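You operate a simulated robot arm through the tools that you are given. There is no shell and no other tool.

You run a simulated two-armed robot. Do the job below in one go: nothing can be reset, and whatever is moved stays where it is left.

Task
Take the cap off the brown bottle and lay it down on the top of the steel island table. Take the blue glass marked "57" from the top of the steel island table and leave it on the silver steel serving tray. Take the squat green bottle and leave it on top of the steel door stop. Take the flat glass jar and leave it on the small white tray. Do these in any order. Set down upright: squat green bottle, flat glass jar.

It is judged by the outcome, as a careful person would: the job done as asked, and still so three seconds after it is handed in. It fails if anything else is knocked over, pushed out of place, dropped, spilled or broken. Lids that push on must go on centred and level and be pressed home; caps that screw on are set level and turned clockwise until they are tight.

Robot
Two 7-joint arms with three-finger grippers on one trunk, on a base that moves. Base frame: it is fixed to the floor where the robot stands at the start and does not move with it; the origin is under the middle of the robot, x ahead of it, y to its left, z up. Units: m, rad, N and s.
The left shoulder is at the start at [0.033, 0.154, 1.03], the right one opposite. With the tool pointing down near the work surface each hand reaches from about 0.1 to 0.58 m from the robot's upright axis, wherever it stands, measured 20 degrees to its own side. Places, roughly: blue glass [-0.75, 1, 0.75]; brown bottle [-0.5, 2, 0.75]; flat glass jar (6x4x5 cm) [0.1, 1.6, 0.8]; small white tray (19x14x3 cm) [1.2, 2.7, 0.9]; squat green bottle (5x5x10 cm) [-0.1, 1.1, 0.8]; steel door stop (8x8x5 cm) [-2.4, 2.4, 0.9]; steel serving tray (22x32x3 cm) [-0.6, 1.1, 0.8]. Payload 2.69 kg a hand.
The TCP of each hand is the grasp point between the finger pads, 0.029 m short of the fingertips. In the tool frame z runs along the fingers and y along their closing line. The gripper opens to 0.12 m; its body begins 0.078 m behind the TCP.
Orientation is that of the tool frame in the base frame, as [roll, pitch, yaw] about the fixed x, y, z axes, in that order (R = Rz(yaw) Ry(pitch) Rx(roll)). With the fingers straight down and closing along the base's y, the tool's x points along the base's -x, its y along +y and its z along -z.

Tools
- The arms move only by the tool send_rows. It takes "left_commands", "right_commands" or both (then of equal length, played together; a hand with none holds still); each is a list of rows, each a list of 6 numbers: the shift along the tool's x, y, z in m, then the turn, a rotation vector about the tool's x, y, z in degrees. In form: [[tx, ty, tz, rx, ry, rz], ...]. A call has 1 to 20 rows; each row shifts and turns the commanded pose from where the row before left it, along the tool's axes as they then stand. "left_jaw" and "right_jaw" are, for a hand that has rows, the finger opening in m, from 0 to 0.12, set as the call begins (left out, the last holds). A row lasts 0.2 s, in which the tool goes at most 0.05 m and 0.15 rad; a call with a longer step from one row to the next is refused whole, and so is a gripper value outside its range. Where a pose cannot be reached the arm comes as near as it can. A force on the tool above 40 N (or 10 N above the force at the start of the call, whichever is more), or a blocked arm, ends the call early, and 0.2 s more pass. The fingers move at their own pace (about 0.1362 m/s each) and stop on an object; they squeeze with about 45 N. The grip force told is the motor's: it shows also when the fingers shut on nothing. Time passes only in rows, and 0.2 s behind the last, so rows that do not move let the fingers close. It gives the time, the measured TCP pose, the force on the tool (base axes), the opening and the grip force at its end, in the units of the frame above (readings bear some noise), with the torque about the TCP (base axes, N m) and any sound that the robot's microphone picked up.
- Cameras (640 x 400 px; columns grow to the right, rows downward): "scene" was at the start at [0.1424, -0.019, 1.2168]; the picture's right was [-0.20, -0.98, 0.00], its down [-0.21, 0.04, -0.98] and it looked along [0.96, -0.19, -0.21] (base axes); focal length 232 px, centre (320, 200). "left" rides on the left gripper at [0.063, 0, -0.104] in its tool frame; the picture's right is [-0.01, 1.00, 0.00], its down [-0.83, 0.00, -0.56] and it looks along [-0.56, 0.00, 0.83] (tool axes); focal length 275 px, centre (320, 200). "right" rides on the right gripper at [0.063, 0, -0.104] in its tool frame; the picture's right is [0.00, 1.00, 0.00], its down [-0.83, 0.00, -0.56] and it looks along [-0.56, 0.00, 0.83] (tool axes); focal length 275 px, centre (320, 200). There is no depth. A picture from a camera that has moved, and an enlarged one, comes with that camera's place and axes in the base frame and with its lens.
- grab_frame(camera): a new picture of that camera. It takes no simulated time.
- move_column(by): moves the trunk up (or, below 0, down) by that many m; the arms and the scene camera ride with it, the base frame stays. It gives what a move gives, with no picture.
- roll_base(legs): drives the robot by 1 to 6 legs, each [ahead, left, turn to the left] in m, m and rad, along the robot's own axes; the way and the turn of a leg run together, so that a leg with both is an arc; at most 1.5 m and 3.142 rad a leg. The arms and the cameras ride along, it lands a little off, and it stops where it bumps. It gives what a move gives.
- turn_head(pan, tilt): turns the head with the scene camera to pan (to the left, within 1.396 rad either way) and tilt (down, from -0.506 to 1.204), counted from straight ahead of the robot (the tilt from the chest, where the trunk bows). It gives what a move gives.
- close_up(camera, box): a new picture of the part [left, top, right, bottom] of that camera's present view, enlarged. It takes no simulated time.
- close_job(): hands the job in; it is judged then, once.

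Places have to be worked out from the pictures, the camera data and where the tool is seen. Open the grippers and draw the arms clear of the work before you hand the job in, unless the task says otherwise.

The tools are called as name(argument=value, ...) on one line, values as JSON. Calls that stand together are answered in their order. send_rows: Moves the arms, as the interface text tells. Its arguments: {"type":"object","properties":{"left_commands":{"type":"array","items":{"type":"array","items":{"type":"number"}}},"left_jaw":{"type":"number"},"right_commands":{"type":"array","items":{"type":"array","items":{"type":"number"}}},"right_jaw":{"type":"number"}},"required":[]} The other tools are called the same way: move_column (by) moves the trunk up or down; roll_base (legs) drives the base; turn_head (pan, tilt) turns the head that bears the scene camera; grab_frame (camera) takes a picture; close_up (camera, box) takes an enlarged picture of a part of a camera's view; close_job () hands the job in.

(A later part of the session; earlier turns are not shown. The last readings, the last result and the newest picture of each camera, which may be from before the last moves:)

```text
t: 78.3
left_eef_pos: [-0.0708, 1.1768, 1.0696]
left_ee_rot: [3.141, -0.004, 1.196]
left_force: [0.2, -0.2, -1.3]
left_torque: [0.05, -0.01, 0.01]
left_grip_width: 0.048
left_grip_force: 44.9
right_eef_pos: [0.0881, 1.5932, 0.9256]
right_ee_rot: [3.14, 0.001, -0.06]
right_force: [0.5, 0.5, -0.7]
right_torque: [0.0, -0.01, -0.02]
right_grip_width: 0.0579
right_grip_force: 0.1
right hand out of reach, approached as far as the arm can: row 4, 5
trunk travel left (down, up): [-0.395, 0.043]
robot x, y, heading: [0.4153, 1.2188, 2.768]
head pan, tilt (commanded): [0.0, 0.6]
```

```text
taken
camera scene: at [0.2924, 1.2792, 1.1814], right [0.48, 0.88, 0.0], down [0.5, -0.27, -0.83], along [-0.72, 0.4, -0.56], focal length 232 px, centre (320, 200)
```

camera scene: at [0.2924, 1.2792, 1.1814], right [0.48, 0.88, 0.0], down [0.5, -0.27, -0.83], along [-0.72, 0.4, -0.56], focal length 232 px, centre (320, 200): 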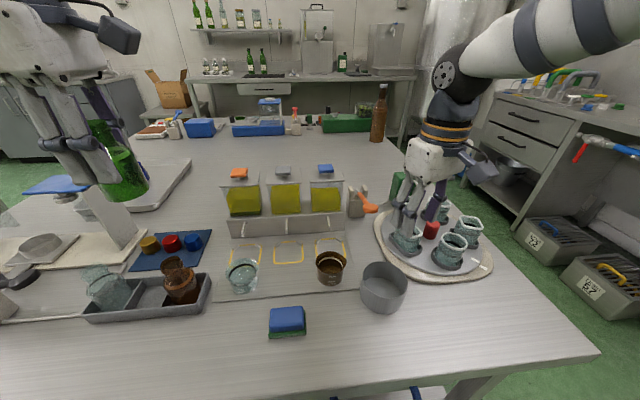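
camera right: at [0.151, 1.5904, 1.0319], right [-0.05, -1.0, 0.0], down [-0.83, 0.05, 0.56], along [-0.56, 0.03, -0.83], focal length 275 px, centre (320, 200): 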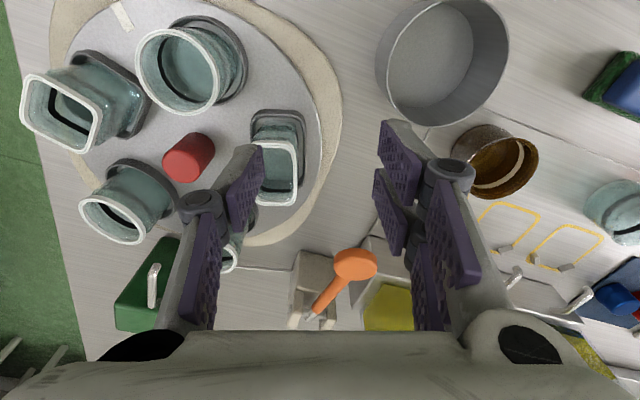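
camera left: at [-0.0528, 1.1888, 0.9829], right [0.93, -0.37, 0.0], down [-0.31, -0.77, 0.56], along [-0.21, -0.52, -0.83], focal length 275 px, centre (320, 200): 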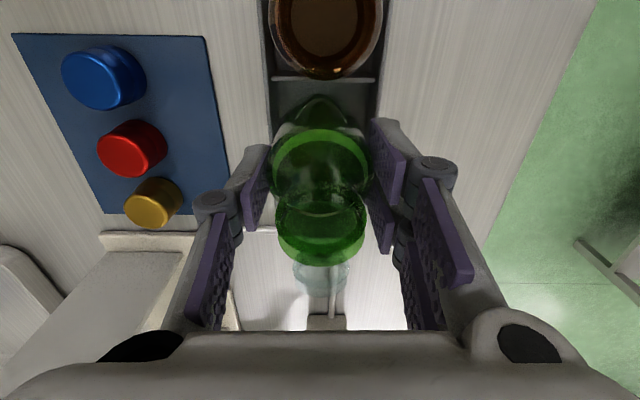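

The right hand fell short of target at height (reach) but is now lower; I move the remaining (-0.0405, +0.043) at this height.

send_rows(right_commands=[[-0.0215, -0.0203, 0, 0, 0, 0], [-0.0215, -0.0203, 0, 0, 0, 0], [0, 0, 0, 0, 0, 0]])

grab_frame(camera="right")

close_up(camera="scene", box=[360, 130, 520, 290])

```text
t: 79.1
left_eef_pos: [-0.0705, 1.1765, 1.0694]
left_ee_rot: [3.141, -0.004, 1.195]
left_force: [0.0, -0.3, -0.6]
left_torque: [0.02, 0.02, 0.04]
left_grip_width: 0.0482
left_grip_force: 45.6
right_eef_pos: [0.0474, 1.6385, 0.9273]
right_ee_rot: [3.139, 0.0, -0.06]
right_force: [0.2, -0.4, -0.4]
right_torque: [-0.03, -0.05, 0.01]
right_grip_width: 0.0582
right_grip_force: 0.1
trunk travel left (down, up): [-0.395, 0.043]
robot x, y, heading: [0.4182, 1.2196, 2.76]
head pan, tilt (commanded): [0.0, 0.6]
```

```text
taken
camera right: at [0.1111, 1.6346, 1.0319], right [-0.05, -1.0, 0.0], down [-0.83, 0.05, 0.56], along [-0.56, 0.03, -0.83], focal length 275 px, centre (320, 200)
```

right: 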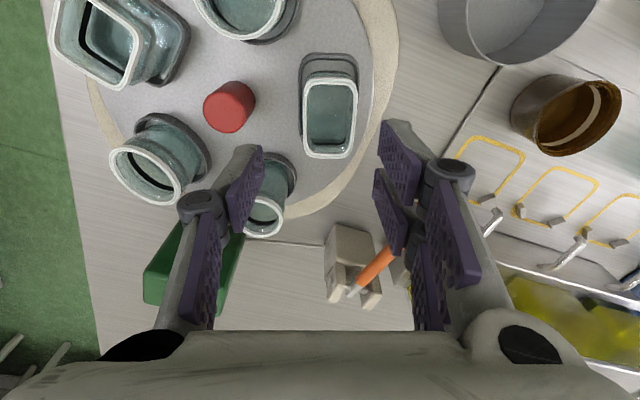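

```text
2.50 times, centred on (440, 210) of scene
camera zoom: at [0.2924, 1.2791, 1.1813], right [0.48, 0.88, 0.0], down [0.5, -0.27, -0.83], along [-0.72, 0.4, -0.56], focal length 579 px, centre (20, 175)
```

zoom: 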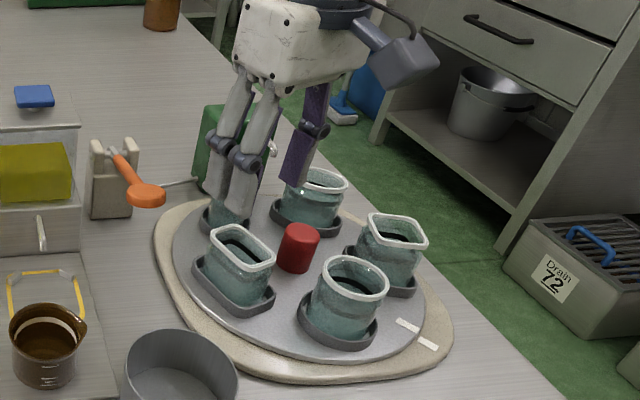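

The jar appears about 6 mm toward tool +y and 3 mm toward +x of the tool axis. I correct and descend to z≈0.865 first.

send_rows(right_commands=[[0.003, 0.006, 0, 0, 0, 0], [0, 0, 0.03, 0, 0, 0], [0, 0, 0.032, 0, 0, 0], [0, 0, 0, 0, 0, 0]])

grab_frame(camera="right")

close_up(camera="scene", box=[360, 150, 520, 290])

```text
t: 80.1
left_eef_pos: [-0.0707, 1.1765, 1.0693]
left_ee_rot: [3.14, -0.004, 1.196]
left_force: [0.1, -0.1, -1.2]
left_torque: [0.03, 0.01, -0.01]
left_grip_width: 0.0479
left_grip_force: 45.0
right_eef_pos: [0.0509, 1.631, 0.8645]
right_ee_rot: [3.139, 0.003, -0.06]
right_force: [-0.3, -0.3, 0.7]
right_torque: [-0.02, 0.0, -0.02]
right_grip_width: 0.0579
right_grip_force: 0.0
trunk travel left (down, up): [-0.395, 0.043]
robot x, y, heading: [0.4173, 1.2186, 2.766]
head pan, tilt (commanded): [0.0, 0.6]
```

```text
taken
camera right: at [0.1135, 1.628, 0.9697], right [-0.05, -1.0, 0.0], down [-0.83, 0.05, 0.56], along [-0.56, 0.03, -0.83], focal length 275 px, centre (320, 200)
```

right: 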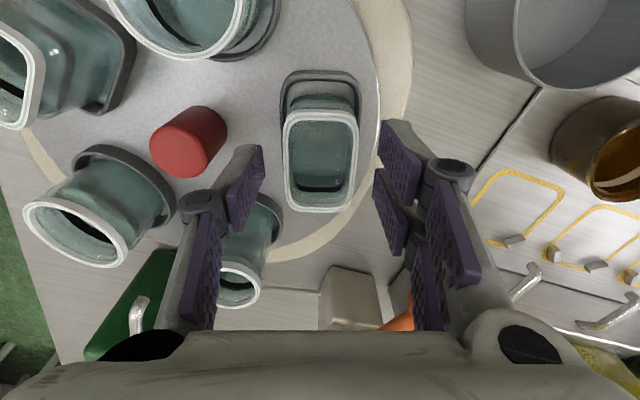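

```text
2.86 times, centred on (440, 220) of scene
camera zoom: at [0.2924, 1.2793, 1.1813], right [0.48, 0.88, 0.0], down [0.5, -0.27, -0.82], along [-0.72, 0.4, -0.57], focal length 662 px, centre (-23, 143)
```

zoom: 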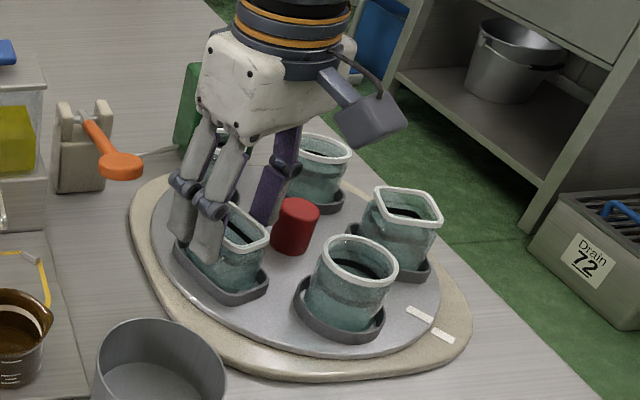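

Well centred. I descend the last 22 mm to TCP z≈0.842.

send_rows(right_commands=[[0, 0, 0.01, 0, 0, 0], [0, 0, 0.008, 0, 0, 0], [0, 0, 0.0045, 0, 0, 0], [0, 0, 0, 0, 0, 0]])

grab_frame(camera="right")

close_up(camera="scene", box=[380, 160, 500, 270])

```text
t: 81.1
left_eef_pos: [-0.0714, 1.1759, 1.0702]
left_ee_rot: [3.141, -0.003, 1.195]
left_force: [1.2, -1.1, -2.2]
left_torque: [-0.01, -0.03, 0.03]
left_grip_width: 0.0481
left_grip_force: 44.9
right_eef_pos: [0.0497, 1.6312, 0.8423]
right_ee_rot: [3.141, 0.001, -0.059]
right_force: [0.1, 0.4, 0.1]
right_torque: [0.02, -0.05, -0.03]
right_grip_width: 0.0578
right_grip_force: 0.1
trunk travel left (down, up): [-0.395, 0.043]
robot x, y, heading: [0.4156, 1.2192, 2.765]
head pan, tilt (commanded): [0.0, 0.6]
```

```text
taken
camera right: at [0.1135, 1.6283, 0.9478], right [-0.05, -1.0, 0.0], down [-0.83, 0.05, 0.56], along [-0.56, 0.03, -0.83], focal length 275 px, centre (320, 200)
```

right: 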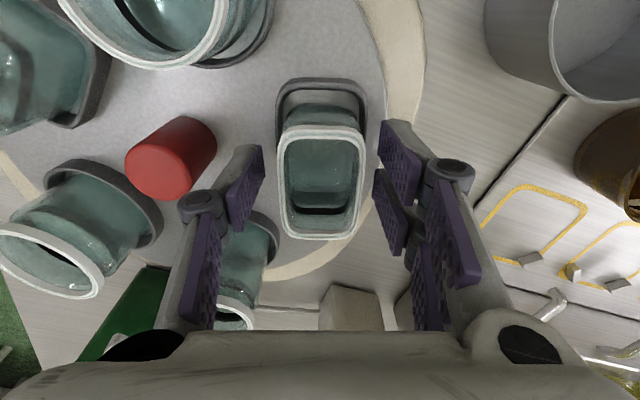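

```text
3.64 times, centred on (440, 215) of scene
camera zoom: at [0.2923, 1.2793, 1.1813], right [0.48, 0.88, 0.0], down [0.5, -0.27, -0.82], along [-0.72, 0.4, -0.57], focal length 843 px, centre (-116, 146)
```

zoom: 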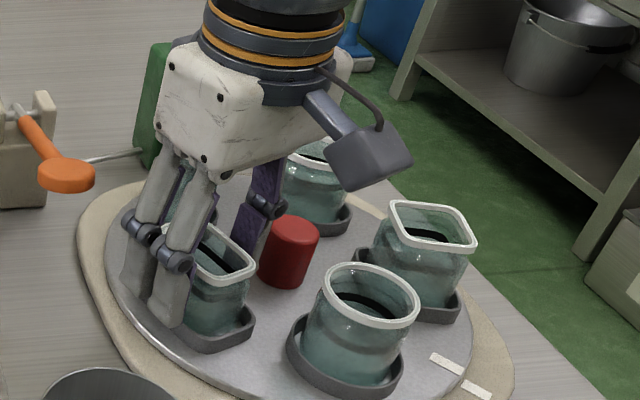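

The fingers flank the jar. Closing the right gripper.

send_rows(right_commands=[[0, 0, 0, 0, 0, 0], [0, 0, 0, 0, 0, 0], [0, 0, 0, 0, 0, 0], [0, 0, 0, 0, 0, 0]], right_jaw=0.02)

grab_frame(camera="right")

close_up(camera="scene", box=[380, 160, 500, 270])

```text
t: 82.1
left_eef_pos: [-0.0695, 1.1766, 1.0689]
left_ee_rot: [-3.14, -0.003, 1.196]
left_force: [-0.4, -0.4, -0.9]
left_torque: [0.0, 0.02, 0.04]
left_grip_width: 0.0478
left_grip_force: 44.6
right_eef_pos: [0.0504, 1.6323, 0.8427]
right_ee_rot: [3.14, 0.002, -0.058]
right_force: [-0.3, 0.1, 0.7]
right_torque: [-0.03, 0.02, -0.06]
right_grip_width: 0.0349
right_grip_force: 44.8
trunk travel left (down, up): [-0.395, 0.043]
robot x, y, heading: [0.4171, 1.2155, 2.764]
head pan, tilt (commanded): [0.0, 0.6]
```

```text
taken
camera right: at [0.1134, 1.6282, 0.9478], right [-0.05, -1.0, 0.0], down [-0.83, 0.05, 0.56], along [-0.56, 0.03, -0.83], focal length 275 px, centre (320, 200)
```

right: 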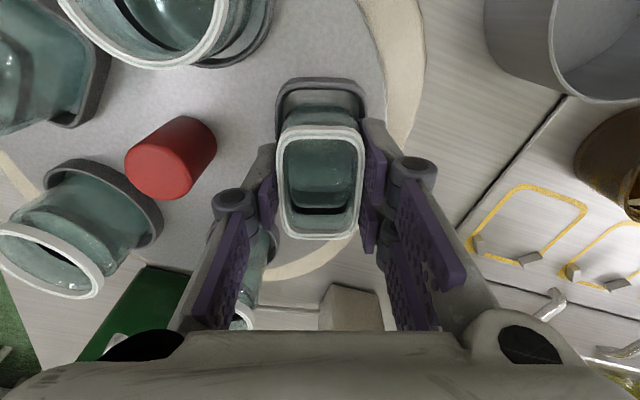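

```text
3.64 times, centred on (440, 215) of scene
camera zoom: at [0.2922, 1.2794, 1.1812], right [0.48, 0.88, 0.0], down [0.5, -0.27, -0.82], along [-0.72, 0.4, -0.57], focal length 843 px, centre (-116, 146)
```

zoom: 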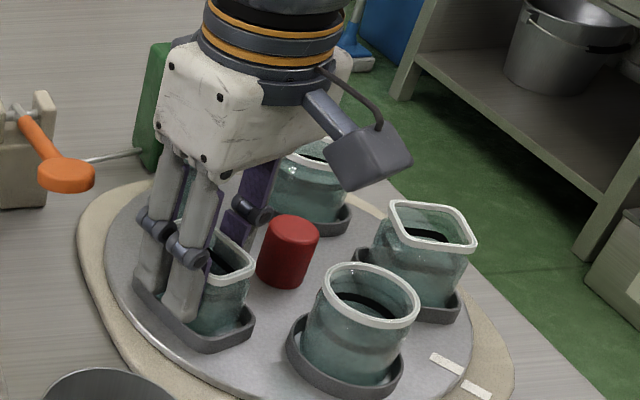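

Grip width 0.035 m, full force – jar held. I lift it slowly by 4 cm and check that the holder stays.

send_rows(right_commands=[[0, 0, -0.008, 0, 0, 0], [0, 0, -0.008, 0, 0, 0], [0, 0, -0.012, 0, 0, 0], [0, 0, -0.012, 0, 0, 0], [0, 0, 0, 0, 0, 0]])

grab_frame(camera="right")

close_up(camera="scene", box=[380, 150, 520, 280])

```text
t: 83.3
left_eef_pos: [-0.0707, 1.1778, 1.0692]
left_ee_rot: [3.141, -0.002, 1.196]
left_force: [-0.2, 0.4, -0.1]
left_torque: [-0.01, 0.0, 0.01]
left_grip_width: 0.0478
left_grip_force: 45.0
right_eef_pos: [0.0499, 1.6309, 0.8819]
right_ee_rot: [3.14, 0.001, -0.06]
right_force: [-0.8, 0.3, -0.5]
right_torque: [-0.01, -0.04, -0.01]
right_grip_width: 0.0351
right_grip_force: 45.1
trunk travel left (down, up): [-0.395, 0.043]
robot x, y, heading: [0.4149, 1.2183, 2.765]
head pan, tilt (commanded): [0.0, 0.6]
```

```text
taken
camera right: at [0.1132, 1.628, 0.9878], right [-0.05, -1.0, 0.0], down [-0.83, 0.05, 0.56], along [-0.56, 0.03, -0.83], focal length 275 px, centre (320, 200)
```

right: 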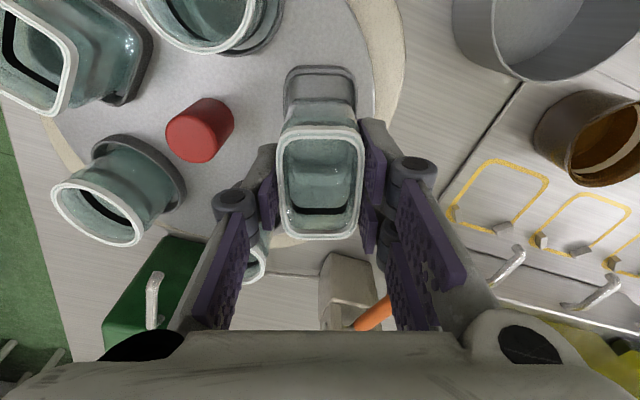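

```text
3.08 times, centred on (450, 215) of scene
camera zoom: at [0.2922, 1.2795, 1.1812], right [0.48, 0.88, 0.0], down [0.5, -0.27, -0.82], along [-0.72, 0.4, -0.57], focal length 713 px, centre (-80, 154)
```

zoom: 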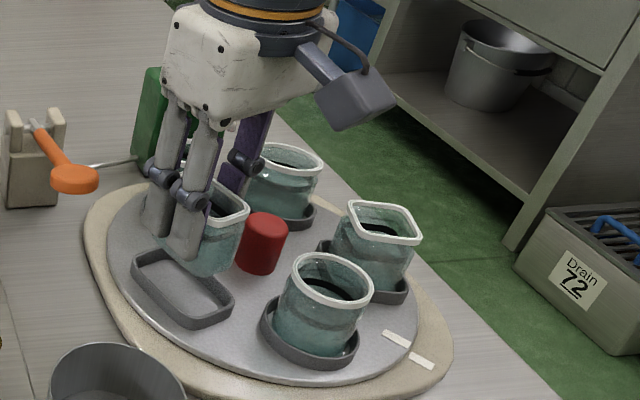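

The jar is free of its holder. I raise it and draw the right hand back toward the robot.

send_rows(right_commands=[[0, 0, -0.03, 0, 0, 0], [0, 0, -0.03, 0, 0, 0], [0, 0, -0.02, 0, 0, 0], [0.02, 0.02, -0.02, 0, 0, 0], [0.02, 0.02, -0.02, 0, 0, 0], [0.02, 0.02, -0.02, 0, 0, 0], [0.02, 0.02, -0.02, 0, 0, 0], [0.02, 0.02, -0.02, 0, 0, 0], [0.02, 0.0, -0.01, 0, 0, 0], [0, 0, 0, 0, 0, 0]])

grab_frame(camera="scene")

```text
t: 85.5
left_eef_pos: [-0.071, 1.1755, 1.0697]
left_ee_rot: [3.141, -0.005, 1.195]
left_force: [0.5, 0.0, -1.8]
left_torque: [-0.01, 0.01, -0.02]
left_grip_width: 0.0476
left_grip_force: 44.9
right_eef_pos: [0.1643, 1.5246, 1.0736]
right_ee_rot: [3.14, 0.001, -0.059]
right_force: [0.6, -1.0, -0.2]
right_torque: [0.01, -0.01, 0.0]
right_grip_width: 0.0349
right_grip_force: 45.1
trunk travel left (down, up): [-0.395, 0.043]
robot x, y, heading: [0.4144, 1.2206, 2.762]
head pan, tilt (commanded): [0.0, 0.6]
```

```text
taken
camera scene: at [0.292, 1.2793, 1.1812], right [0.48, 0.88, 0.0], down [0.5, -0.27, -0.82], along [-0.72, 0.4, -0.57], focal length 232 px, centre (320, 200)
```

scene: 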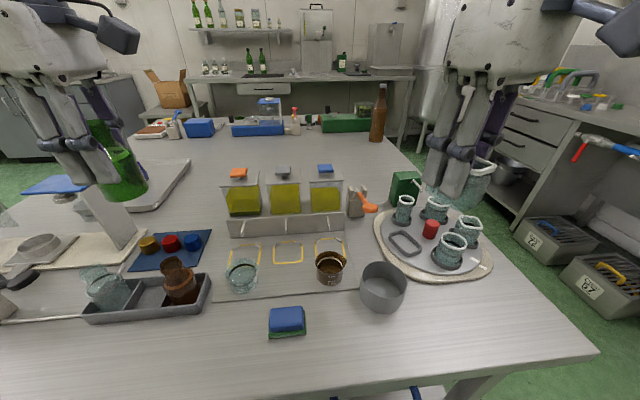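

Both items are held upright. The white tray lies nearly straight up the aisle, so I back out 0.25 m and turn right 90° to face the back bench.

roll_base(legs=[[-0.26, 0, 0], [0, 0, -1.575]])

turn_head(pan=0.0, tilt=0.45)

grab_frame(camera="scene")

```text
t: 91.2
left_eef_pos: [0.6186, 1.6073, 1.0703]
left_ee_rot: [-3.141, -0.004, -0.383]
left_force: [0.4, -0.9, -1.5]
left_torque: [-0.03, -0.03, 0.03]
left_grip_width: 0.0481
left_grip_force: 44.9
right_eef_pos: [0.9642, 1.3722, 1.0726]
right_ee_rot: [3.139, 0.001, -1.64]
right_force: [0.0, -1.0, -0.7]
right_torque: [0.01, 0.0, 0.01]
right_grip_width: 0.0349
right_grip_force: 45.0
trunk travel left (down, up): [-0.395, 0.043]
robot x, y, heading: [0.6553, 1.122, 1.185]
head pan, tilt (commanded): [0.0, 0.6]
```

```text
t: 91.9
left_eef_pos: [0.6179, 1.608, 1.0685]
left_ee_rot: [-3.141, -0.004, -0.382]
left_force: [-0.7, 0.3, -1.4]
left_torque: [-0.01, -0.04, 0.01]
left_grip_width: 0.0481
left_grip_force: 44.5
right_eef_pos: [0.9639, 1.3706, 1.0734]
right_ee_rot: [3.141, 0.001, -1.639]
right_force: [-0.6, -0.3, -0.4]
right_torque: [-0.02, -0.02, -0.04]
right_grip_width: 0.0349
right_grip_force: 45.1
trunk travel left (down, up): [-0.395, 0.043]
robot x, y, heading: [0.6554, 1.1238, 1.183]
head pan, tilt (commanded): [0.0, 0.45]
```

```text
taken
camera scene: at [0.7204, 1.2479, 1.1886], right [0.88, -0.48, 0.0], down [-0.24, -0.43, -0.87], along [0.42, 0.76, -0.5], focal length 232 px, centre (320, 200)
```

scene: 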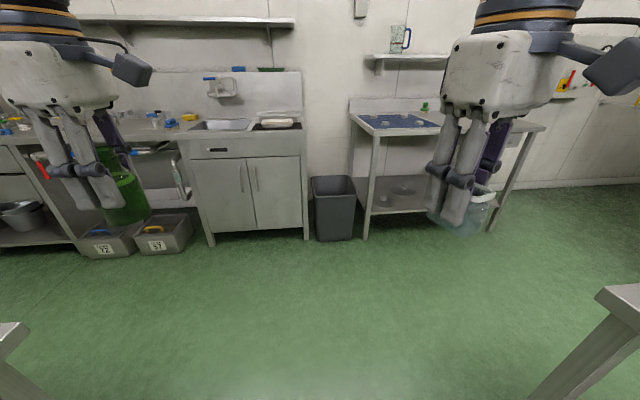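

The white tray is on the sink bench's right part at roughly (1.2–1.25, 2.7–2.8). I drive 1.0 m up the aisle and 0.3 m left so that the tray ends up ahead of the right hand.

roll_base(legs=[[1.0, 0, 0], [0, 0.28, -0.03]])

turn_head(pan=0.0, tilt=0.6)

grab_frame(camera="scene")

grab_frame(camera="right")

```text
t: 99.5
left_eef_pos: [0.7443, 2.6454, 1.069]
left_ee_rot: [3.141, -0.004, -0.406]
left_force: [-0.2, -0.8, -0.3]
left_torque: [-0.03, 0.0, 0.01]
left_grip_width: 0.0481
left_grip_force: 45.0
right_eef_pos: [1.086, 2.3998, 1.0731]
right_ee_rot: [3.138, 0.003, -1.665]
right_force: [0.3, 0.0, -1.2]
right_torque: [-0.02, -0.01, 0.04]
right_grip_width: 0.0351
right_grip_force: 45.1
trunk travel left (down, up): [-0.395, 0.043]
robot x, y, heading: [0.7713, 2.1571, 1.165]
head pan, tilt (commanded): [0.0, 0.45]
```

```text
t: 100.2
left_eef_pos: [0.7449, 2.6464, 1.0682]
left_ee_rot: [3.137, -0.007, -0.404]
left_force: [0.1, -0.1, -1.0]
left_torque: [-0.01, 0.0, 0.04]
left_grip_width: 0.048
left_grip_force: 44.9
right_eef_pos: [1.0867, 2.3994, 1.0717]
right_ee_rot: [3.14, 0.001, -1.664]
right_force: [0.2, -0.2, -1.2]
right_torque: [0.02, -0.01, 0.01]
right_grip_width: 0.0349
right_grip_force: 45.3
trunk travel left (down, up): [-0.395, 0.043]
robot x, y, heading: [0.771, 2.1593, 1.159]
head pan, tilt (commanded): [0.0, 0.6]
```

```text
taken
camera scene: at [0.8384, 2.2834, 1.1886], right [0.87, -0.5, 0.0], down [-0.25, -0.43, -0.87], along [0.43, 0.75, -0.49], focal length 232 px, centre (320, 200)
```

scene: 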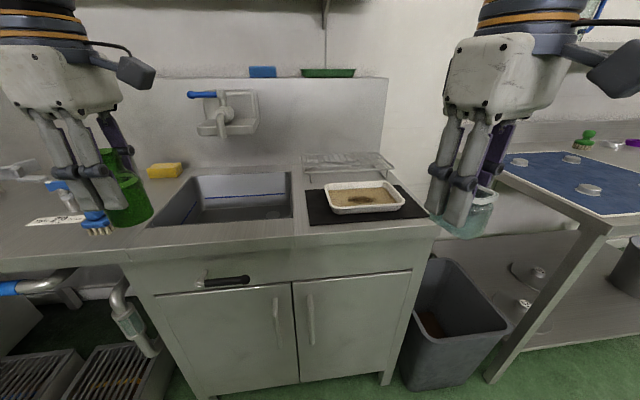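

```text
taken
camera right: at [1.0811, 2.3371, 1.178], right [-1.0, 0.09, 0.0], down [0.07, 0.83, 0.56], along [0.05, 0.55, -0.83], focal length 275 px, centre (320, 200)
```

right: 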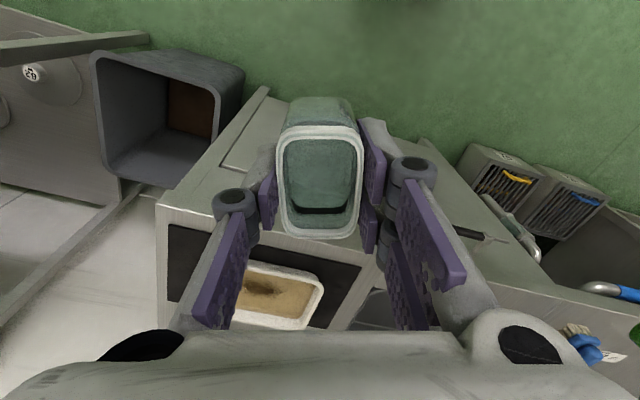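

The white tray lies on a dark mat right of the sink. I zoom in to see its contents and geometry.

close_up(camera="scene", box=[290, 140, 450, 240])

close_up(camera="right", box=[140, 200, 420, 360])

```text
4.00 times, centred on (370, 190) of scene
camera zoom: at [0.8384, 2.2834, 1.1886], right [0.87, -0.5, 0.0], down [-0.25, -0.43, -0.87], along [0.43, 0.75, -0.49], focal length 927 px, centre (120, 240)
```

zoom: 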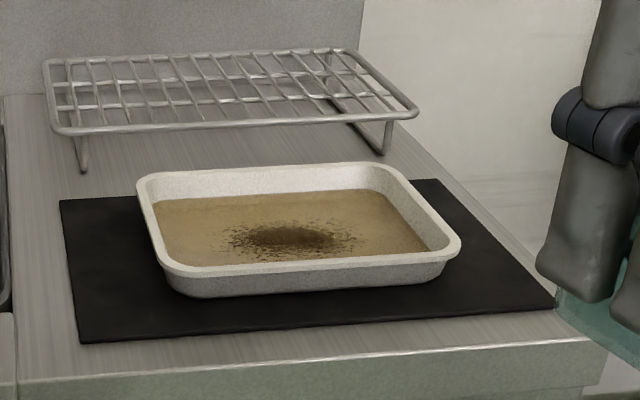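

```text
2.29 times, centred on (280, 280) of right
camera zoom: at [1.0811, 2.3371, 1.178], right [-1.0, 0.09, 0.0], down [0.07, 0.83, 0.56], along [0.05, 0.55, -0.83], focal length 629 px, centre (411, 17)
```

zoom: 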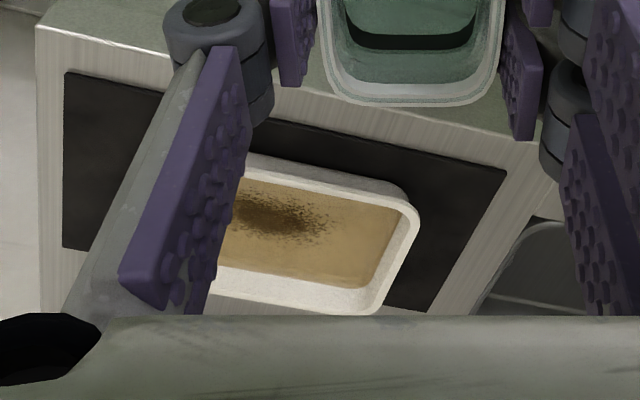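

The tray (rim z≈0.89) centre is near (1.226, 2.715), about 0.69 m ahead and 0.195 m right of the robot. I drive forward 0.22 m.

roll_base(legs=[[0.22, 0, 0]])

turn_head(pan=-0.25, tilt=0.75)

grab_frame(camera="scene")

grab_frame(camera="right")

```text
t: 101.8
left_eef_pos: [0.8339, 2.8474, 1.0685]
left_ee_rot: [-3.14, -0.006, -0.407]
left_force: [0.2, 0.5, -0.9]
left_torque: [0.0, 0.01, -0.01]
left_grip_width: 0.048
left_grip_force: 44.5
right_eef_pos: [1.1753, 2.601, 1.0728]
right_ee_rot: [3.14, 0.002, -1.665]
right_force: [1.0, -0.6, -1.1]
right_torque: [-0.01, 0.01, 0.0]
right_grip_width: 0.0348
right_grip_force: 45.0
trunk travel left (down, up): [-0.395, 0.043]
robot x, y, heading: [0.855, 2.3593, 1.154]
head pan, tilt (commanded): [0.0, 0.6]
```

```text
t: 102.6
left_eef_pos: [0.8339, 2.8473, 1.0696]
left_ee_rot: [-3.141, -0.006, -0.405]
left_force: [-0.2, 0.0, -1.4]
left_torque: [0.03, 0.0, -0.01]
left_grip_width: 0.0479
left_grip_force: 44.9
right_eef_pos: [1.1736, 2.5988, 1.0733]
right_ee_rot: [3.14, 0.002, -1.663]
right_force: [1.2, 0.8, -1.0]
right_torque: [0.03, 0.0, 0.0]
right_grip_width: 0.0349
right_grip_force: 44.5
trunk travel left (down, up): [-0.395, 0.043]
robot x, y, heading: [0.8539, 2.3584, 1.155]
head pan, tilt (commanded): [-0.25, 0.75]
```

```text
taken
camera scene: at [0.9316, 2.4706, 1.1685], right [0.79, -0.61, 0.0], down [-0.42, -0.54, -0.73], along [0.45, 0.58, -0.68], focal length 232 px, centre (320, 200)
```

scene: 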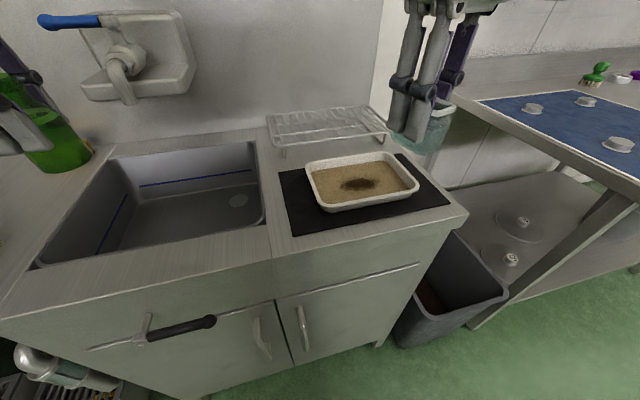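

```text
taken
camera right: at [1.1686, 2.5371, 1.1786], right [-1.0, 0.09, 0.0], down [0.07, 0.83, 0.56], along [0.05, 0.56, -0.83], focal length 275 px, centre (320, 200)
```

right: 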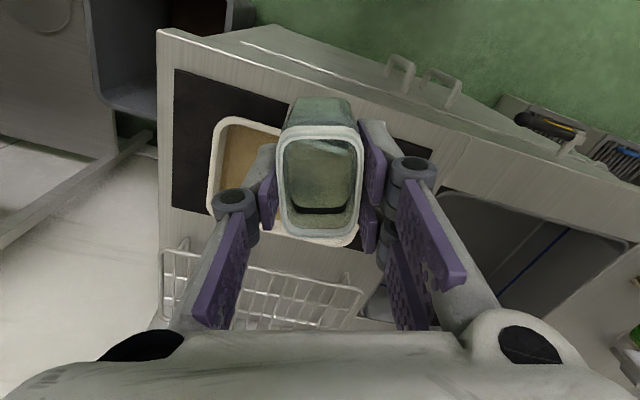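

I zoom the scene camera to measure the tray corners precisely.

close_up(camera="scene", box=[270, 100, 470, 240])

close_up(camera="right", box=[140, 20, 460, 260])

```text
2.86 times, centred on (370, 170) of scene
camera zoom: at [0.9316, 2.4706, 1.1685], right [0.79, -0.61, 0.0], down [-0.42, -0.54, -0.73], along [0.45, 0.58, -0.68], focal length 662 px, centre (177, 286)
```

zoom: 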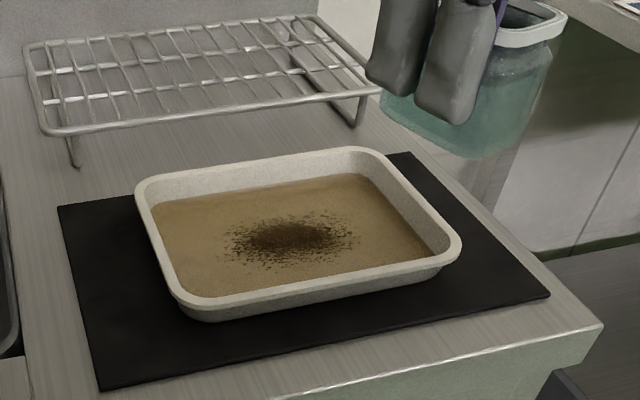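

```text
1.67 times, centred on (300, 140) of right
camera zoom: at [1.1686, 2.5371, 1.1786], right [-1.0, 0.09, 0.0], down [0.07, 0.83, 0.56], along [0.05, 0.56, -0.83], focal length 459 px, centre (353, 300)
```

zoom: 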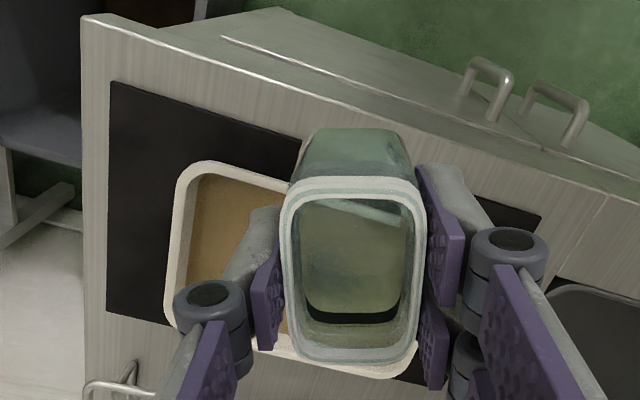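

Tray centre ≈ (1.221, 2.717), rim z≈0.89. I rotate the right hand 18° to align with the tray, move over its centre and lower to z≈0.97.

send_rows(right_commands=[[0, 0, 0, 0, 0, 6.1], [0, 0, 0, 0, 0, 6.1], [0, 0, 0, 0, 0, 6.0], [-0.0315, 0.001, 0, 0, 0, 0], [-0.0315, 0.001, 0, 0, 0, 0], [-0.0315, 0.001, 0, 0, 0, 0], [-0.0315, 0.001, 0, 0, 0, 0], [0, 0, 0.035, 0, 0, 0], [0, 0, 0.035, 0, 0, 0], [0, 0, 0.033, 0, 0, 0], [0, 0, 0, 0, 0, 0]])

grab_frame(camera="right")

grab_frame(camera="scene")

```text
t: 105.0
left_eef_pos: [0.8331, 2.8477, 1.0691]
left_ee_rot: [-3.14, -0.007, -0.407]
left_force: [-0.7, -0.6, -0.7]
left_torque: [0.02, -0.04, 0.0]
left_grip_width: 0.048
left_grip_force: 44.7
right_eef_pos: [1.2207, 2.7173, 0.9703]
right_ee_rot: [3.138, 0.002, -1.983]
right_force: [0.3, -0.6, -1.5]
right_torque: [-0.01, 0.01, 0.0]
right_grip_width: 0.0351
right_grip_force: 45.2
trunk travel left (down, up): [-0.395, 0.043]
robot x, y, heading: [0.8569, 2.3592, 1.161]
head pan, tilt (commanded): [-0.25, 0.75]
```

```text
taken
camera right: at [1.1953, 2.659, 1.0762], right [-0.92, 0.4, 0.0], down [0.33, 0.76, 0.56], along [0.22, 0.51, -0.83], focal length 275 px, centre (320, 200)
```

right: 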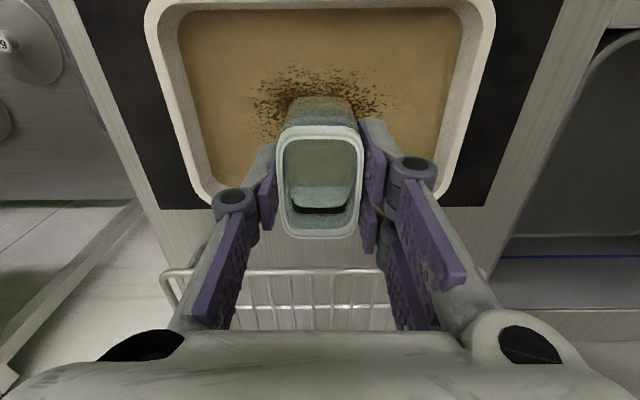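

```text
taken
camera scene: at [0.9317, 2.4706, 1.1684], right [0.79, -0.61, 0.0], down [-0.42, -0.54, -0.73], along [0.45, 0.58, -0.68], focal length 232 px, centre (320, 200)
```

scene: 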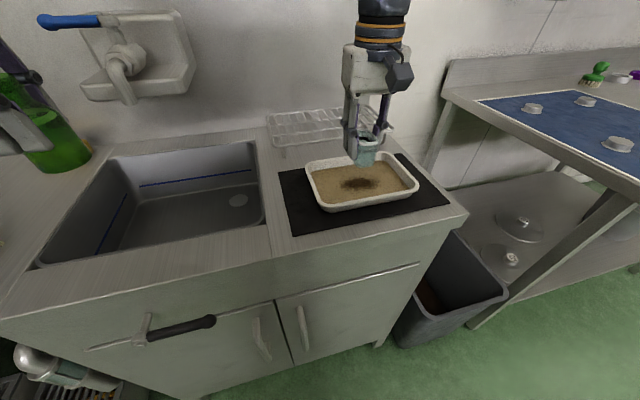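

The jar is centred over the tray. I lower 3.5 cm and then feel for contact in small steps.

send_rows(right_commands=[[0, 0, 0.015, 0, 0, 0], [0, 0, 0.012, 0, 0, 0], [0, 0, 0.008, 0, 0, 0], [0, 0, 0, 0, 0, 0]])

close_up(camera="scene", box=[290, 90, 450, 230])

```text
t: 106.0
left_eef_pos: [0.8325, 2.8464, 1.0692]
left_ee_rot: [3.141, -0.007, -0.406]
left_force: [0.1, -0.5, -0.4]
left_torque: [0.02, -0.02, -0.01]
left_grip_width: 0.0483
left_grip_force: 45.5
right_eef_pos: [1.2197, 2.7165, 0.9358]
right_ee_rot: [3.14, 0.002, -1.984]
right_force: [0.6, 0.0, -1.3]
right_torque: [-0.03, -0.01, 0.01]
right_grip_width: 0.0351
right_grip_force: 45.7
trunk travel left (down, up): [-0.395, 0.043]
robot x, y, heading: [0.8605, 2.3612, 1.16]
head pan, tilt (commanded): [-0.25, 0.75]
```

```text
2.86 times, centred on (370, 160) of scene
camera zoom: at [0.9317, 2.4706, 1.1684], right [0.79, -0.61, 0.0], down [-0.42, -0.54, -0.73], along [0.45, 0.58, -0.68], focal length 662 px, centre (177, 314)
```

zoom: 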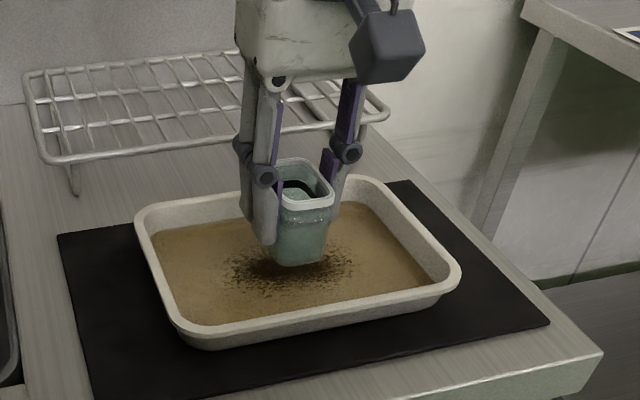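

Still above the floor; continuing in small steps while watching the force.

send_rows(right_commands=[[0, 0, 0.004, 0, 0, 0], [0, 0, 0.003, 0, 0, 0], [0, 0, 0.003, 0, 0, 0], [0, 0, 0, 0, 0, 0]])

```text
t: 107.0
left_eef_pos: [0.833, 2.8467, 1.0683]
left_ee_rot: [-3.141, -0.007, -0.407]
left_force: [0.1, 0.0, -1.6]
left_torque: [0.0, -0.02, 0.0]
left_grip_width: 0.0481
left_grip_force: 44.7
right_eef_pos: [1.2201, 2.7172, 0.9249]
right_ee_rot: [3.14, 0.0, -1.981]
right_force: [-1.1, -0.6, -0.1]
right_torque: [0.0, 0.03, 0.02]
right_grip_width: 0.0351
right_grip_force: 45.3
trunk travel left (down, up): [-0.395, 0.043]
robot x, y, heading: [0.8608, 2.358, 1.157]
head pan, tilt (commanded): [-0.25, 0.75]
```

No contact at z=0.925; more small steps.

send_rows(right_commands=[[0, 0, 0.002, 0, 0, 0], [0, 0, 0.002, 0, 0, 0], [0, 0, 0.002, 0, 0, 0], [0, 0, 0, 0, 0, 0]])

close_up(camera="scene", box=[310, 100, 430, 220])

```text
t: 108.0
left_eef_pos: [0.8334, 2.8468, 1.0678]
left_ee_rot: [3.14, -0.008, -0.406]
left_force: [0.2, 0.8, -0.7]
left_torque: [0.0, -0.01, 0.01]
left_grip_width: 0.0481
left_grip_force: 45.4
right_eef_pos: [1.2201, 2.7183, 0.9192]
right_ee_rot: [3.139, 0.001, -1.982]
right_force: [0.0, 0.0, -0.8]
right_torque: [0.03, 0.0, 0.01]
right_grip_width: 0.035
right_grip_force: 44.6
trunk travel left (down, up): [-0.395, 0.043]
robot x, y, heading: [0.8585, 2.3641, 1.158]
head pan, tilt (commanded): [-0.25, 0.75]
```

```text
3.33 times, centred on (370, 160) of scene
camera zoom: at [0.9317, 2.4707, 1.1684], right [0.79, -0.61, 0.0], down [-0.42, -0.54, -0.73], along [0.45, 0.58, -0.68], focal length 772 px, centre (153, 333)
```

zoom: 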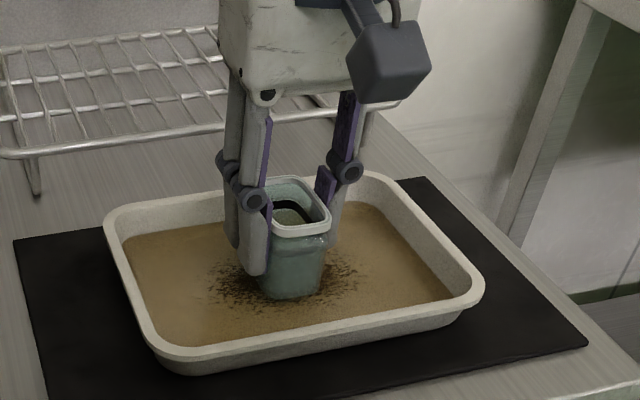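

Getting near; continuing with 1.5 mm steps.

send_rows(right_commands=[[0, 0, 0.0015, 0, 0, 0], [0, 0, 0.0015, 0, 0, 0], [0, 0, 0.0015, 0, 0, 0], [0, 0, 0, 0, 0, 0]])

```text
t: 109.0
left_eef_pos: [0.8338, 2.8468, 1.0705]
left_ee_rot: [3.141, -0.009, -0.405]
left_force: [0.5, 0.3, -1.7]
left_torque: [-0.02, 0.01, -0.02]
left_grip_width: 0.0479
left_grip_force: 45.1
right_eef_pos: [1.2208, 2.7175, 0.9153]
right_ee_rot: [3.139, 0.002, -1.984]
right_force: [0.4, -0.5, 2.4]
right_torque: [0.08, -0.08, 0.0]
right_grip_width: 0.0351
right_grip_force: 45.1
trunk travel left (down, up): [-0.395, 0.043]
robot x, y, heading: [0.8569, 2.3591, 1.157]
head pan, tilt (commanded): [-0.25, 0.75]
```

Contact begins (Fz 2.4 N). One more half-millimetre, then I open to 0.06.

send_rows(right_commands=[[0, 0, 0.0006, 0, 0, 0], [0, 0, 0, 0, 0, 0]])

send_rows(right_commands=[[0, 0, 0, 0, 0, 0], [0, 0, 0, 0, 0, 0], [0, 0, 0, 0, 0, 0]], right_jaw=0.06)

grab_frame(camera="right")

close_up(camera="scene", box=[310, 100, 430, 220])

```text
t: 109.6
left_eef_pos: [0.8328, 2.8466, 1.0692]
left_ee_rot: [-3.139, -0.006, -0.407]
left_force: [-0.4, -0.7, -0.9]
left_torque: [0.02, -0.03, -0.01]
left_grip_width: 0.048
left_grip_force: 45.7
right_eef_pos: [1.2201, 2.7169, 0.9155]
right_ee_rot: [3.139, 0.004, -1.984]
right_force: [0.0, -0.8, 7.5]
right_torque: [0.09, -0.16, -0.04]
right_grip_width: 0.0349
right_grip_force: 44.9
trunk travel left (down, up): [-0.395, 0.043]
robot x, y, heading: [0.8617, 2.3599, 1.161]
head pan, tilt (commanded): [-0.25, 0.75]
```

```text
t: 110.4
left_eef_pos: [0.8328, 2.8469, 1.0701]
left_ee_rot: [-3.14, -0.007, -0.405]
left_force: [0.6, 0.1, -1.0]
left_torque: [0.02, 0.04, 0.02]
left_grip_width: 0.0481
left_grip_force: 44.9
right_eef_pos: [1.2205, 2.717, 0.9137]
right_ee_rot: [3.14, 0.001, -1.983]
right_force: [0.3, 0.8, 0.1]
right_torque: [0.03, -0.01, -0.02]
right_grip_width: 0.0598
right_grip_force: 0.1
trunk travel left (down, up): [-0.395, 0.043]
robot x, y, heading: [0.8599, 2.3577, 1.157]
head pan, tilt (commanded): [-0.25, 0.75]
```

```text
taken
camera right: at [1.1958, 2.6598, 1.0196], right [-0.92, 0.4, 0.0], down [0.33, 0.76, 0.56], along [0.22, 0.51, -0.83], focal length 275 px, centre (320, 200)
```

right: 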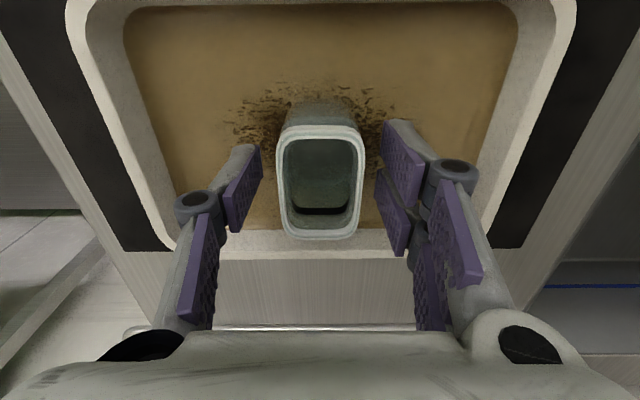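

```text
3.33 times, centred on (370, 160) of scene
camera zoom: at [0.9317, 2.4707, 1.1684], right [0.79, -0.61, 0.0], down [-0.42, -0.54, -0.73], along [0.45, 0.58, -0.68], focal length 772 px, centre (153, 333)
```

zoom: 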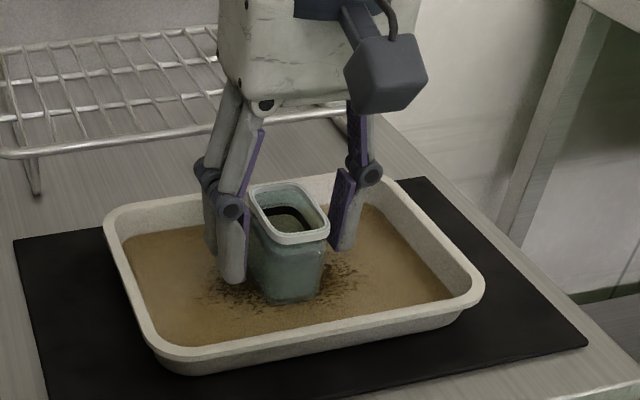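

The jar stands upright in the tray. I lift the right hand straight up and pull back.

send_rows(right_commands=[[0, 0, -0.015, 0, 0, 0], [0, 0, -0.025, 0, 0, 0], [0, 0, -0.035, 0, 0, 0], [0, 0, -0.04, 0, 0, 0], [0, 0, -0.04, 0, 0, 0], [0.03, 0, -0.01, 0, 0, 0], [0.03, 0, -0.01, 0, 0, 0], [0.03, 0, -0.01, 0, 0, 0], [0.03, 0, -0.01, 0, 0, 0], [0, 0, 0, 0, 0, 0]])

grab_frame(camera="scene")

```text
t: 112.6
left_eef_pos: [0.8339, 2.8474, 1.0687]
left_ee_rot: [3.14, -0.006, -0.407]
left_force: [-0.6, -0.3, -1.3]
left_torque: [0.02, 0.0, 0.0]
left_grip_width: 0.0481
left_grip_force: 44.9
right_eef_pos: [1.173, 2.6063, 1.1097]
right_ee_rot: [3.139, 0.002, -1.981]
right_force: [0.2, -0.2, 0.1]
right_torque: [0.03, -0.01, -0.05]
right_grip_width: 0.06
right_grip_force: 0.0
trunk travel left (down, up): [-0.395, 0.043]
robot x, y, heading: [0.8614, 2.36, 1.162]
head pan, tilt (commanded): [-0.25, 0.75]
```

```text
taken
camera scene: at [0.9317, 2.4709, 1.1683], right [0.79, -0.61, 0.0], down [-0.42, -0.54, -0.73], along [0.45, 0.58, -0.68], focal length 232 px, centre (320, 200)
```

scene: 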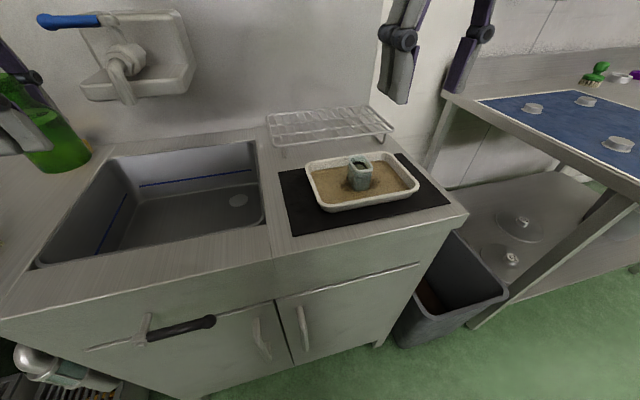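

The jar is in place. Before moving on I look left along the back aisle to judge floor space for later.

roll_base(legs=[[-0.2, 0, 0]])

turn_head(pan=1.3, tilt=0.45)

grab_frame(camera="scene")

```text
t: 114.2
left_eef_pos: [0.7529, 2.6654, 1.0692]
left_ee_rot: [3.14, -0.007, -0.406]
left_force: [0.3, -1.7, -1.1]
left_torque: [0.03, 0.01, -0.02]
left_grip_width: 0.0481
left_grip_force: 44.9
right_eef_pos: [1.0941, 2.425, 1.1096]
right_ee_rot: [3.141, 0.0, -1.982]
right_force: [0.7, -0.3, 0.3]
right_torque: [0.04, -0.05, -0.04]
right_grip_width: 0.0601
right_grip_force: 0.0
trunk travel left (down, up): [-0.395, 0.043]
robot x, y, heading: [0.7773, 2.1791, 1.157]
head pan, tilt (commanded): [-0.25, 0.75]
```

```text
t: 115.8
left_eef_pos: [0.7531, 2.6654, 1.0698]
left_ee_rot: [-3.141, -0.011, -0.406]
left_force: [-0.6, -0.6, -2.1]
left_torque: [0.01, 0.03, -0.01]
left_grip_width: 0.0482
left_grip_force: 45.1
right_eef_pos: [1.0926, 2.425, 1.1104]
right_ee_rot: [3.141, 0.002, -1.982]
right_force: [-0.1, 0.5, -0.3]
right_torque: [0.01, 0.01, -0.03]
right_grip_width: 0.0602
right_grip_force: 0.0
trunk travel left (down, up): [-0.395, 0.043]
robot x, y, heading: [0.7778, 2.1757, 1.162]
head pan, tilt (commanded): [1.3, 0.45]
```

```text
taken
camera scene: at [0.8462, 2.3022, 1.1881], right [0.87, -0.49, 0.0], down [-0.25, -0.44, -0.87], along [0.43, 0.75, -0.5], focal length 232 px, centre (320, 200)
```

scene: 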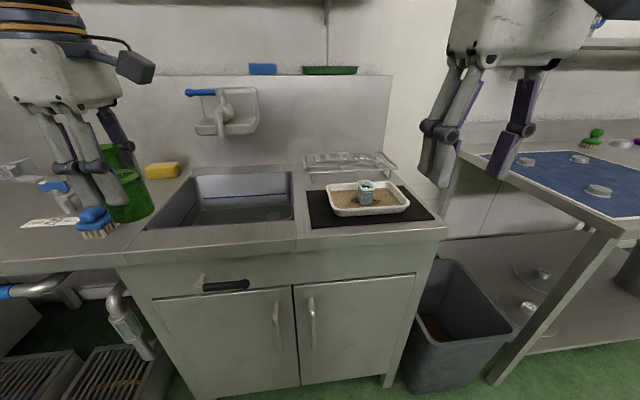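

The head doesn't seem to have reached the commanded pan in that picture; I grab another frame to check.

grab_frame(camera="scene")

```text
taken
camera scene: at [0.8462, 2.3022, 1.1881], right [0.87, -0.49, 0.0], down [-0.25, -0.44, -0.87], along [0.43, 0.75, -0.5], focal length 232 px, centre (320, 200)
```

scene: 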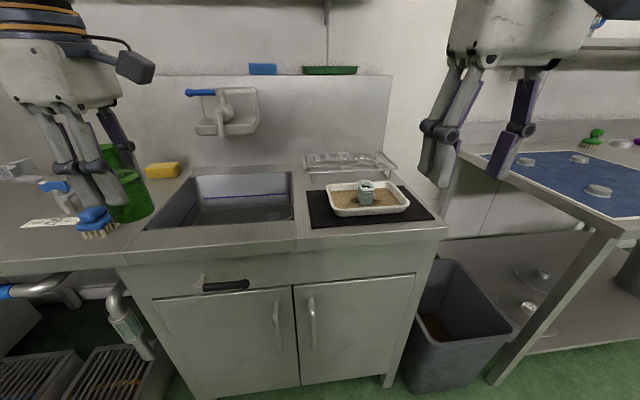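

The head seems to be blocked by the raised left arm (this also explains the "out of reach" note). I move the left hand a little forward, left and down to free the head, then pan again.

turn_head(pan=-0.1, tilt=0.5)

send_rows(left_commands=[[-0.02, -0.02, 0.01, 0, 0, 0], [-0.02, -0.02, 0.015, 0, 0, 0], [-0.02, -0.01, 0.015, 0, 0, 0], [0, 0, 0, 0, 0, 0]])

turn_head(pan=0.6, tilt=0.5)

grab_frame(camera="scene")

```text
t: 117.3
left_eef_pos: [0.7538, 2.6651, 1.0688]
left_ee_rot: [3.141, -0.005, -0.409]
left_force: [0.8, 0.1, -1.3]
left_torque: [0.0, 0.03, 0.03]
left_grip_width: 0.048
left_grip_force: 45.2
right_eef_pos: [1.094, 2.4249, 1.1088]
right_ee_rot: [3.139, 0.001, -1.981]
right_force: [-0.1, -0.4, -0.3]
right_torque: [0.02, -0.01, 0.0]
right_grip_width: 0.0599
right_grip_force: 0.1
trunk travel left (down, up): [-0.395, 0.043]
robot x, y, heading: [0.7854, 2.1778, 1.159]
head pan, tilt (commanded): [-0.099, 0.499]
```

```text
t: 118.3
left_eef_pos: [0.7189, 2.7358, 1.0301]
left_ee_rot: [3.141, -0.008, -0.405]
left_force: [-0.4, 0.1, -1.4]
left_torque: [-0.02, -0.01, -0.03]
left_grip_width: 0.0478
left_grip_force: 45.5
right_eef_pos: [1.0939, 2.4243, 1.1089]
right_ee_rot: [3.141, 0.002, -1.981]
right_force: [0.7, 0.1, 0.4]
right_torque: [0.01, -0.04, -0.01]
right_grip_width: 0.0598
right_grip_force: 0.1
trunk travel left (down, up): [-0.395, 0.043]
robot x, y, heading: [0.7813, 2.1789, 1.16]
head pan, tilt (commanded): [-0.099, 0.499]
```

```text
t: 119.4
left_eef_pos: [0.7192, 2.7352, 1.0284]
left_ee_rot: [3.141, -0.007, -0.407]
left_force: [0.3, -0.7, -0.1]
left_torque: [-0.01, -0.01, -0.02]
left_grip_width: 0.0479
left_grip_force: 44.6
right_eef_pos: [1.0946, 2.426, 1.1081]
right_ee_rot: [3.14, 0.002, -1.981]
right_force: [0.0, -0.6, 0.1]
right_torque: [-0.02, -0.02, 0.0]
right_grip_width: 0.0599
right_grip_force: 0.1
trunk travel left (down, up): [-0.395, 0.043]
robot x, y, heading: [0.7793, 2.1776, 1.158]
head pan, tilt (commanded): [0.6, 0.499]
```

```text
taken
camera scene: at [0.7845, 2.3131, 1.1904], right [0.98, 0.19, 0.0], down [0.09, -0.47, -0.88], along [-0.16, 0.86, -0.48], focal length 232 px, centre (320, 200)
```

scene: 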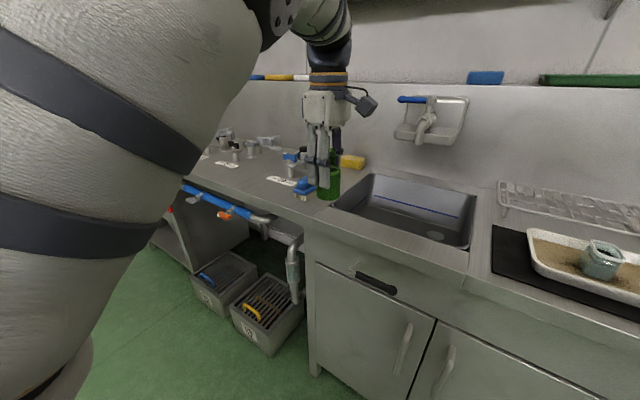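

The head is free again and the bottle is still upright. I now take the known open route: right 0.3 m, back down the aisle, to the front of the island.

roll_base(legs=[[0, -0.3, 0.02], [-1.45, 0, 0], [-0.9, 0, 0]])

grab_frame(camera="scene")

```text
t: 133.4
left_eef_pos: [0.0772, 0.4555, 1.0287]
left_ee_rot: [-3.141, -0.007, -0.386]
left_force: [1.2, 0.4, -0.8]
left_torque: [0.01, -0.01, 0.02]
left_grip_width: 0.0478
left_grip_force: 45.2
right_eef_pos: [0.4589, 0.1531, 1.1099]
right_ee_rot: [3.14, 0.002, -1.962]
right_force: [-0.4, -0.8, -0.2]
right_torque: [-0.01, 0.01, 0.04]
right_grip_width: 0.0598
right_grip_force: 0.3
trunk travel left (down, up): [-0.395, 0.043]
robot x, y, heading: [0.1504, -0.0996, 1.179]
head pan, tilt (commanded): [0.6, 0.499]
```

```text
taken
camera scene: at [0.1514, 0.0351, 1.1904], right [0.98, 0.21, 0.0], down [0.1, -0.47, -0.88], along [-0.18, 0.86, -0.48], focal length 232 px, centre (320, 200)
```

scene: 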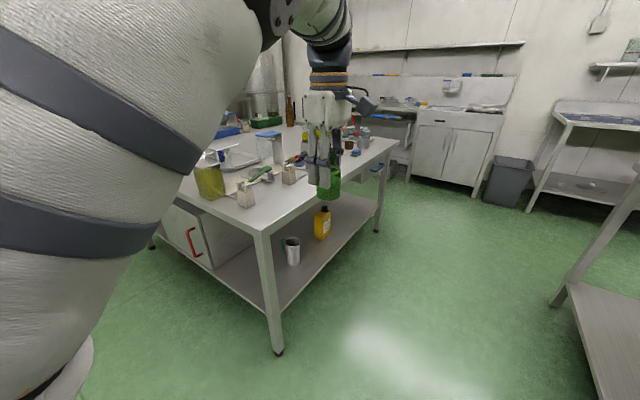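

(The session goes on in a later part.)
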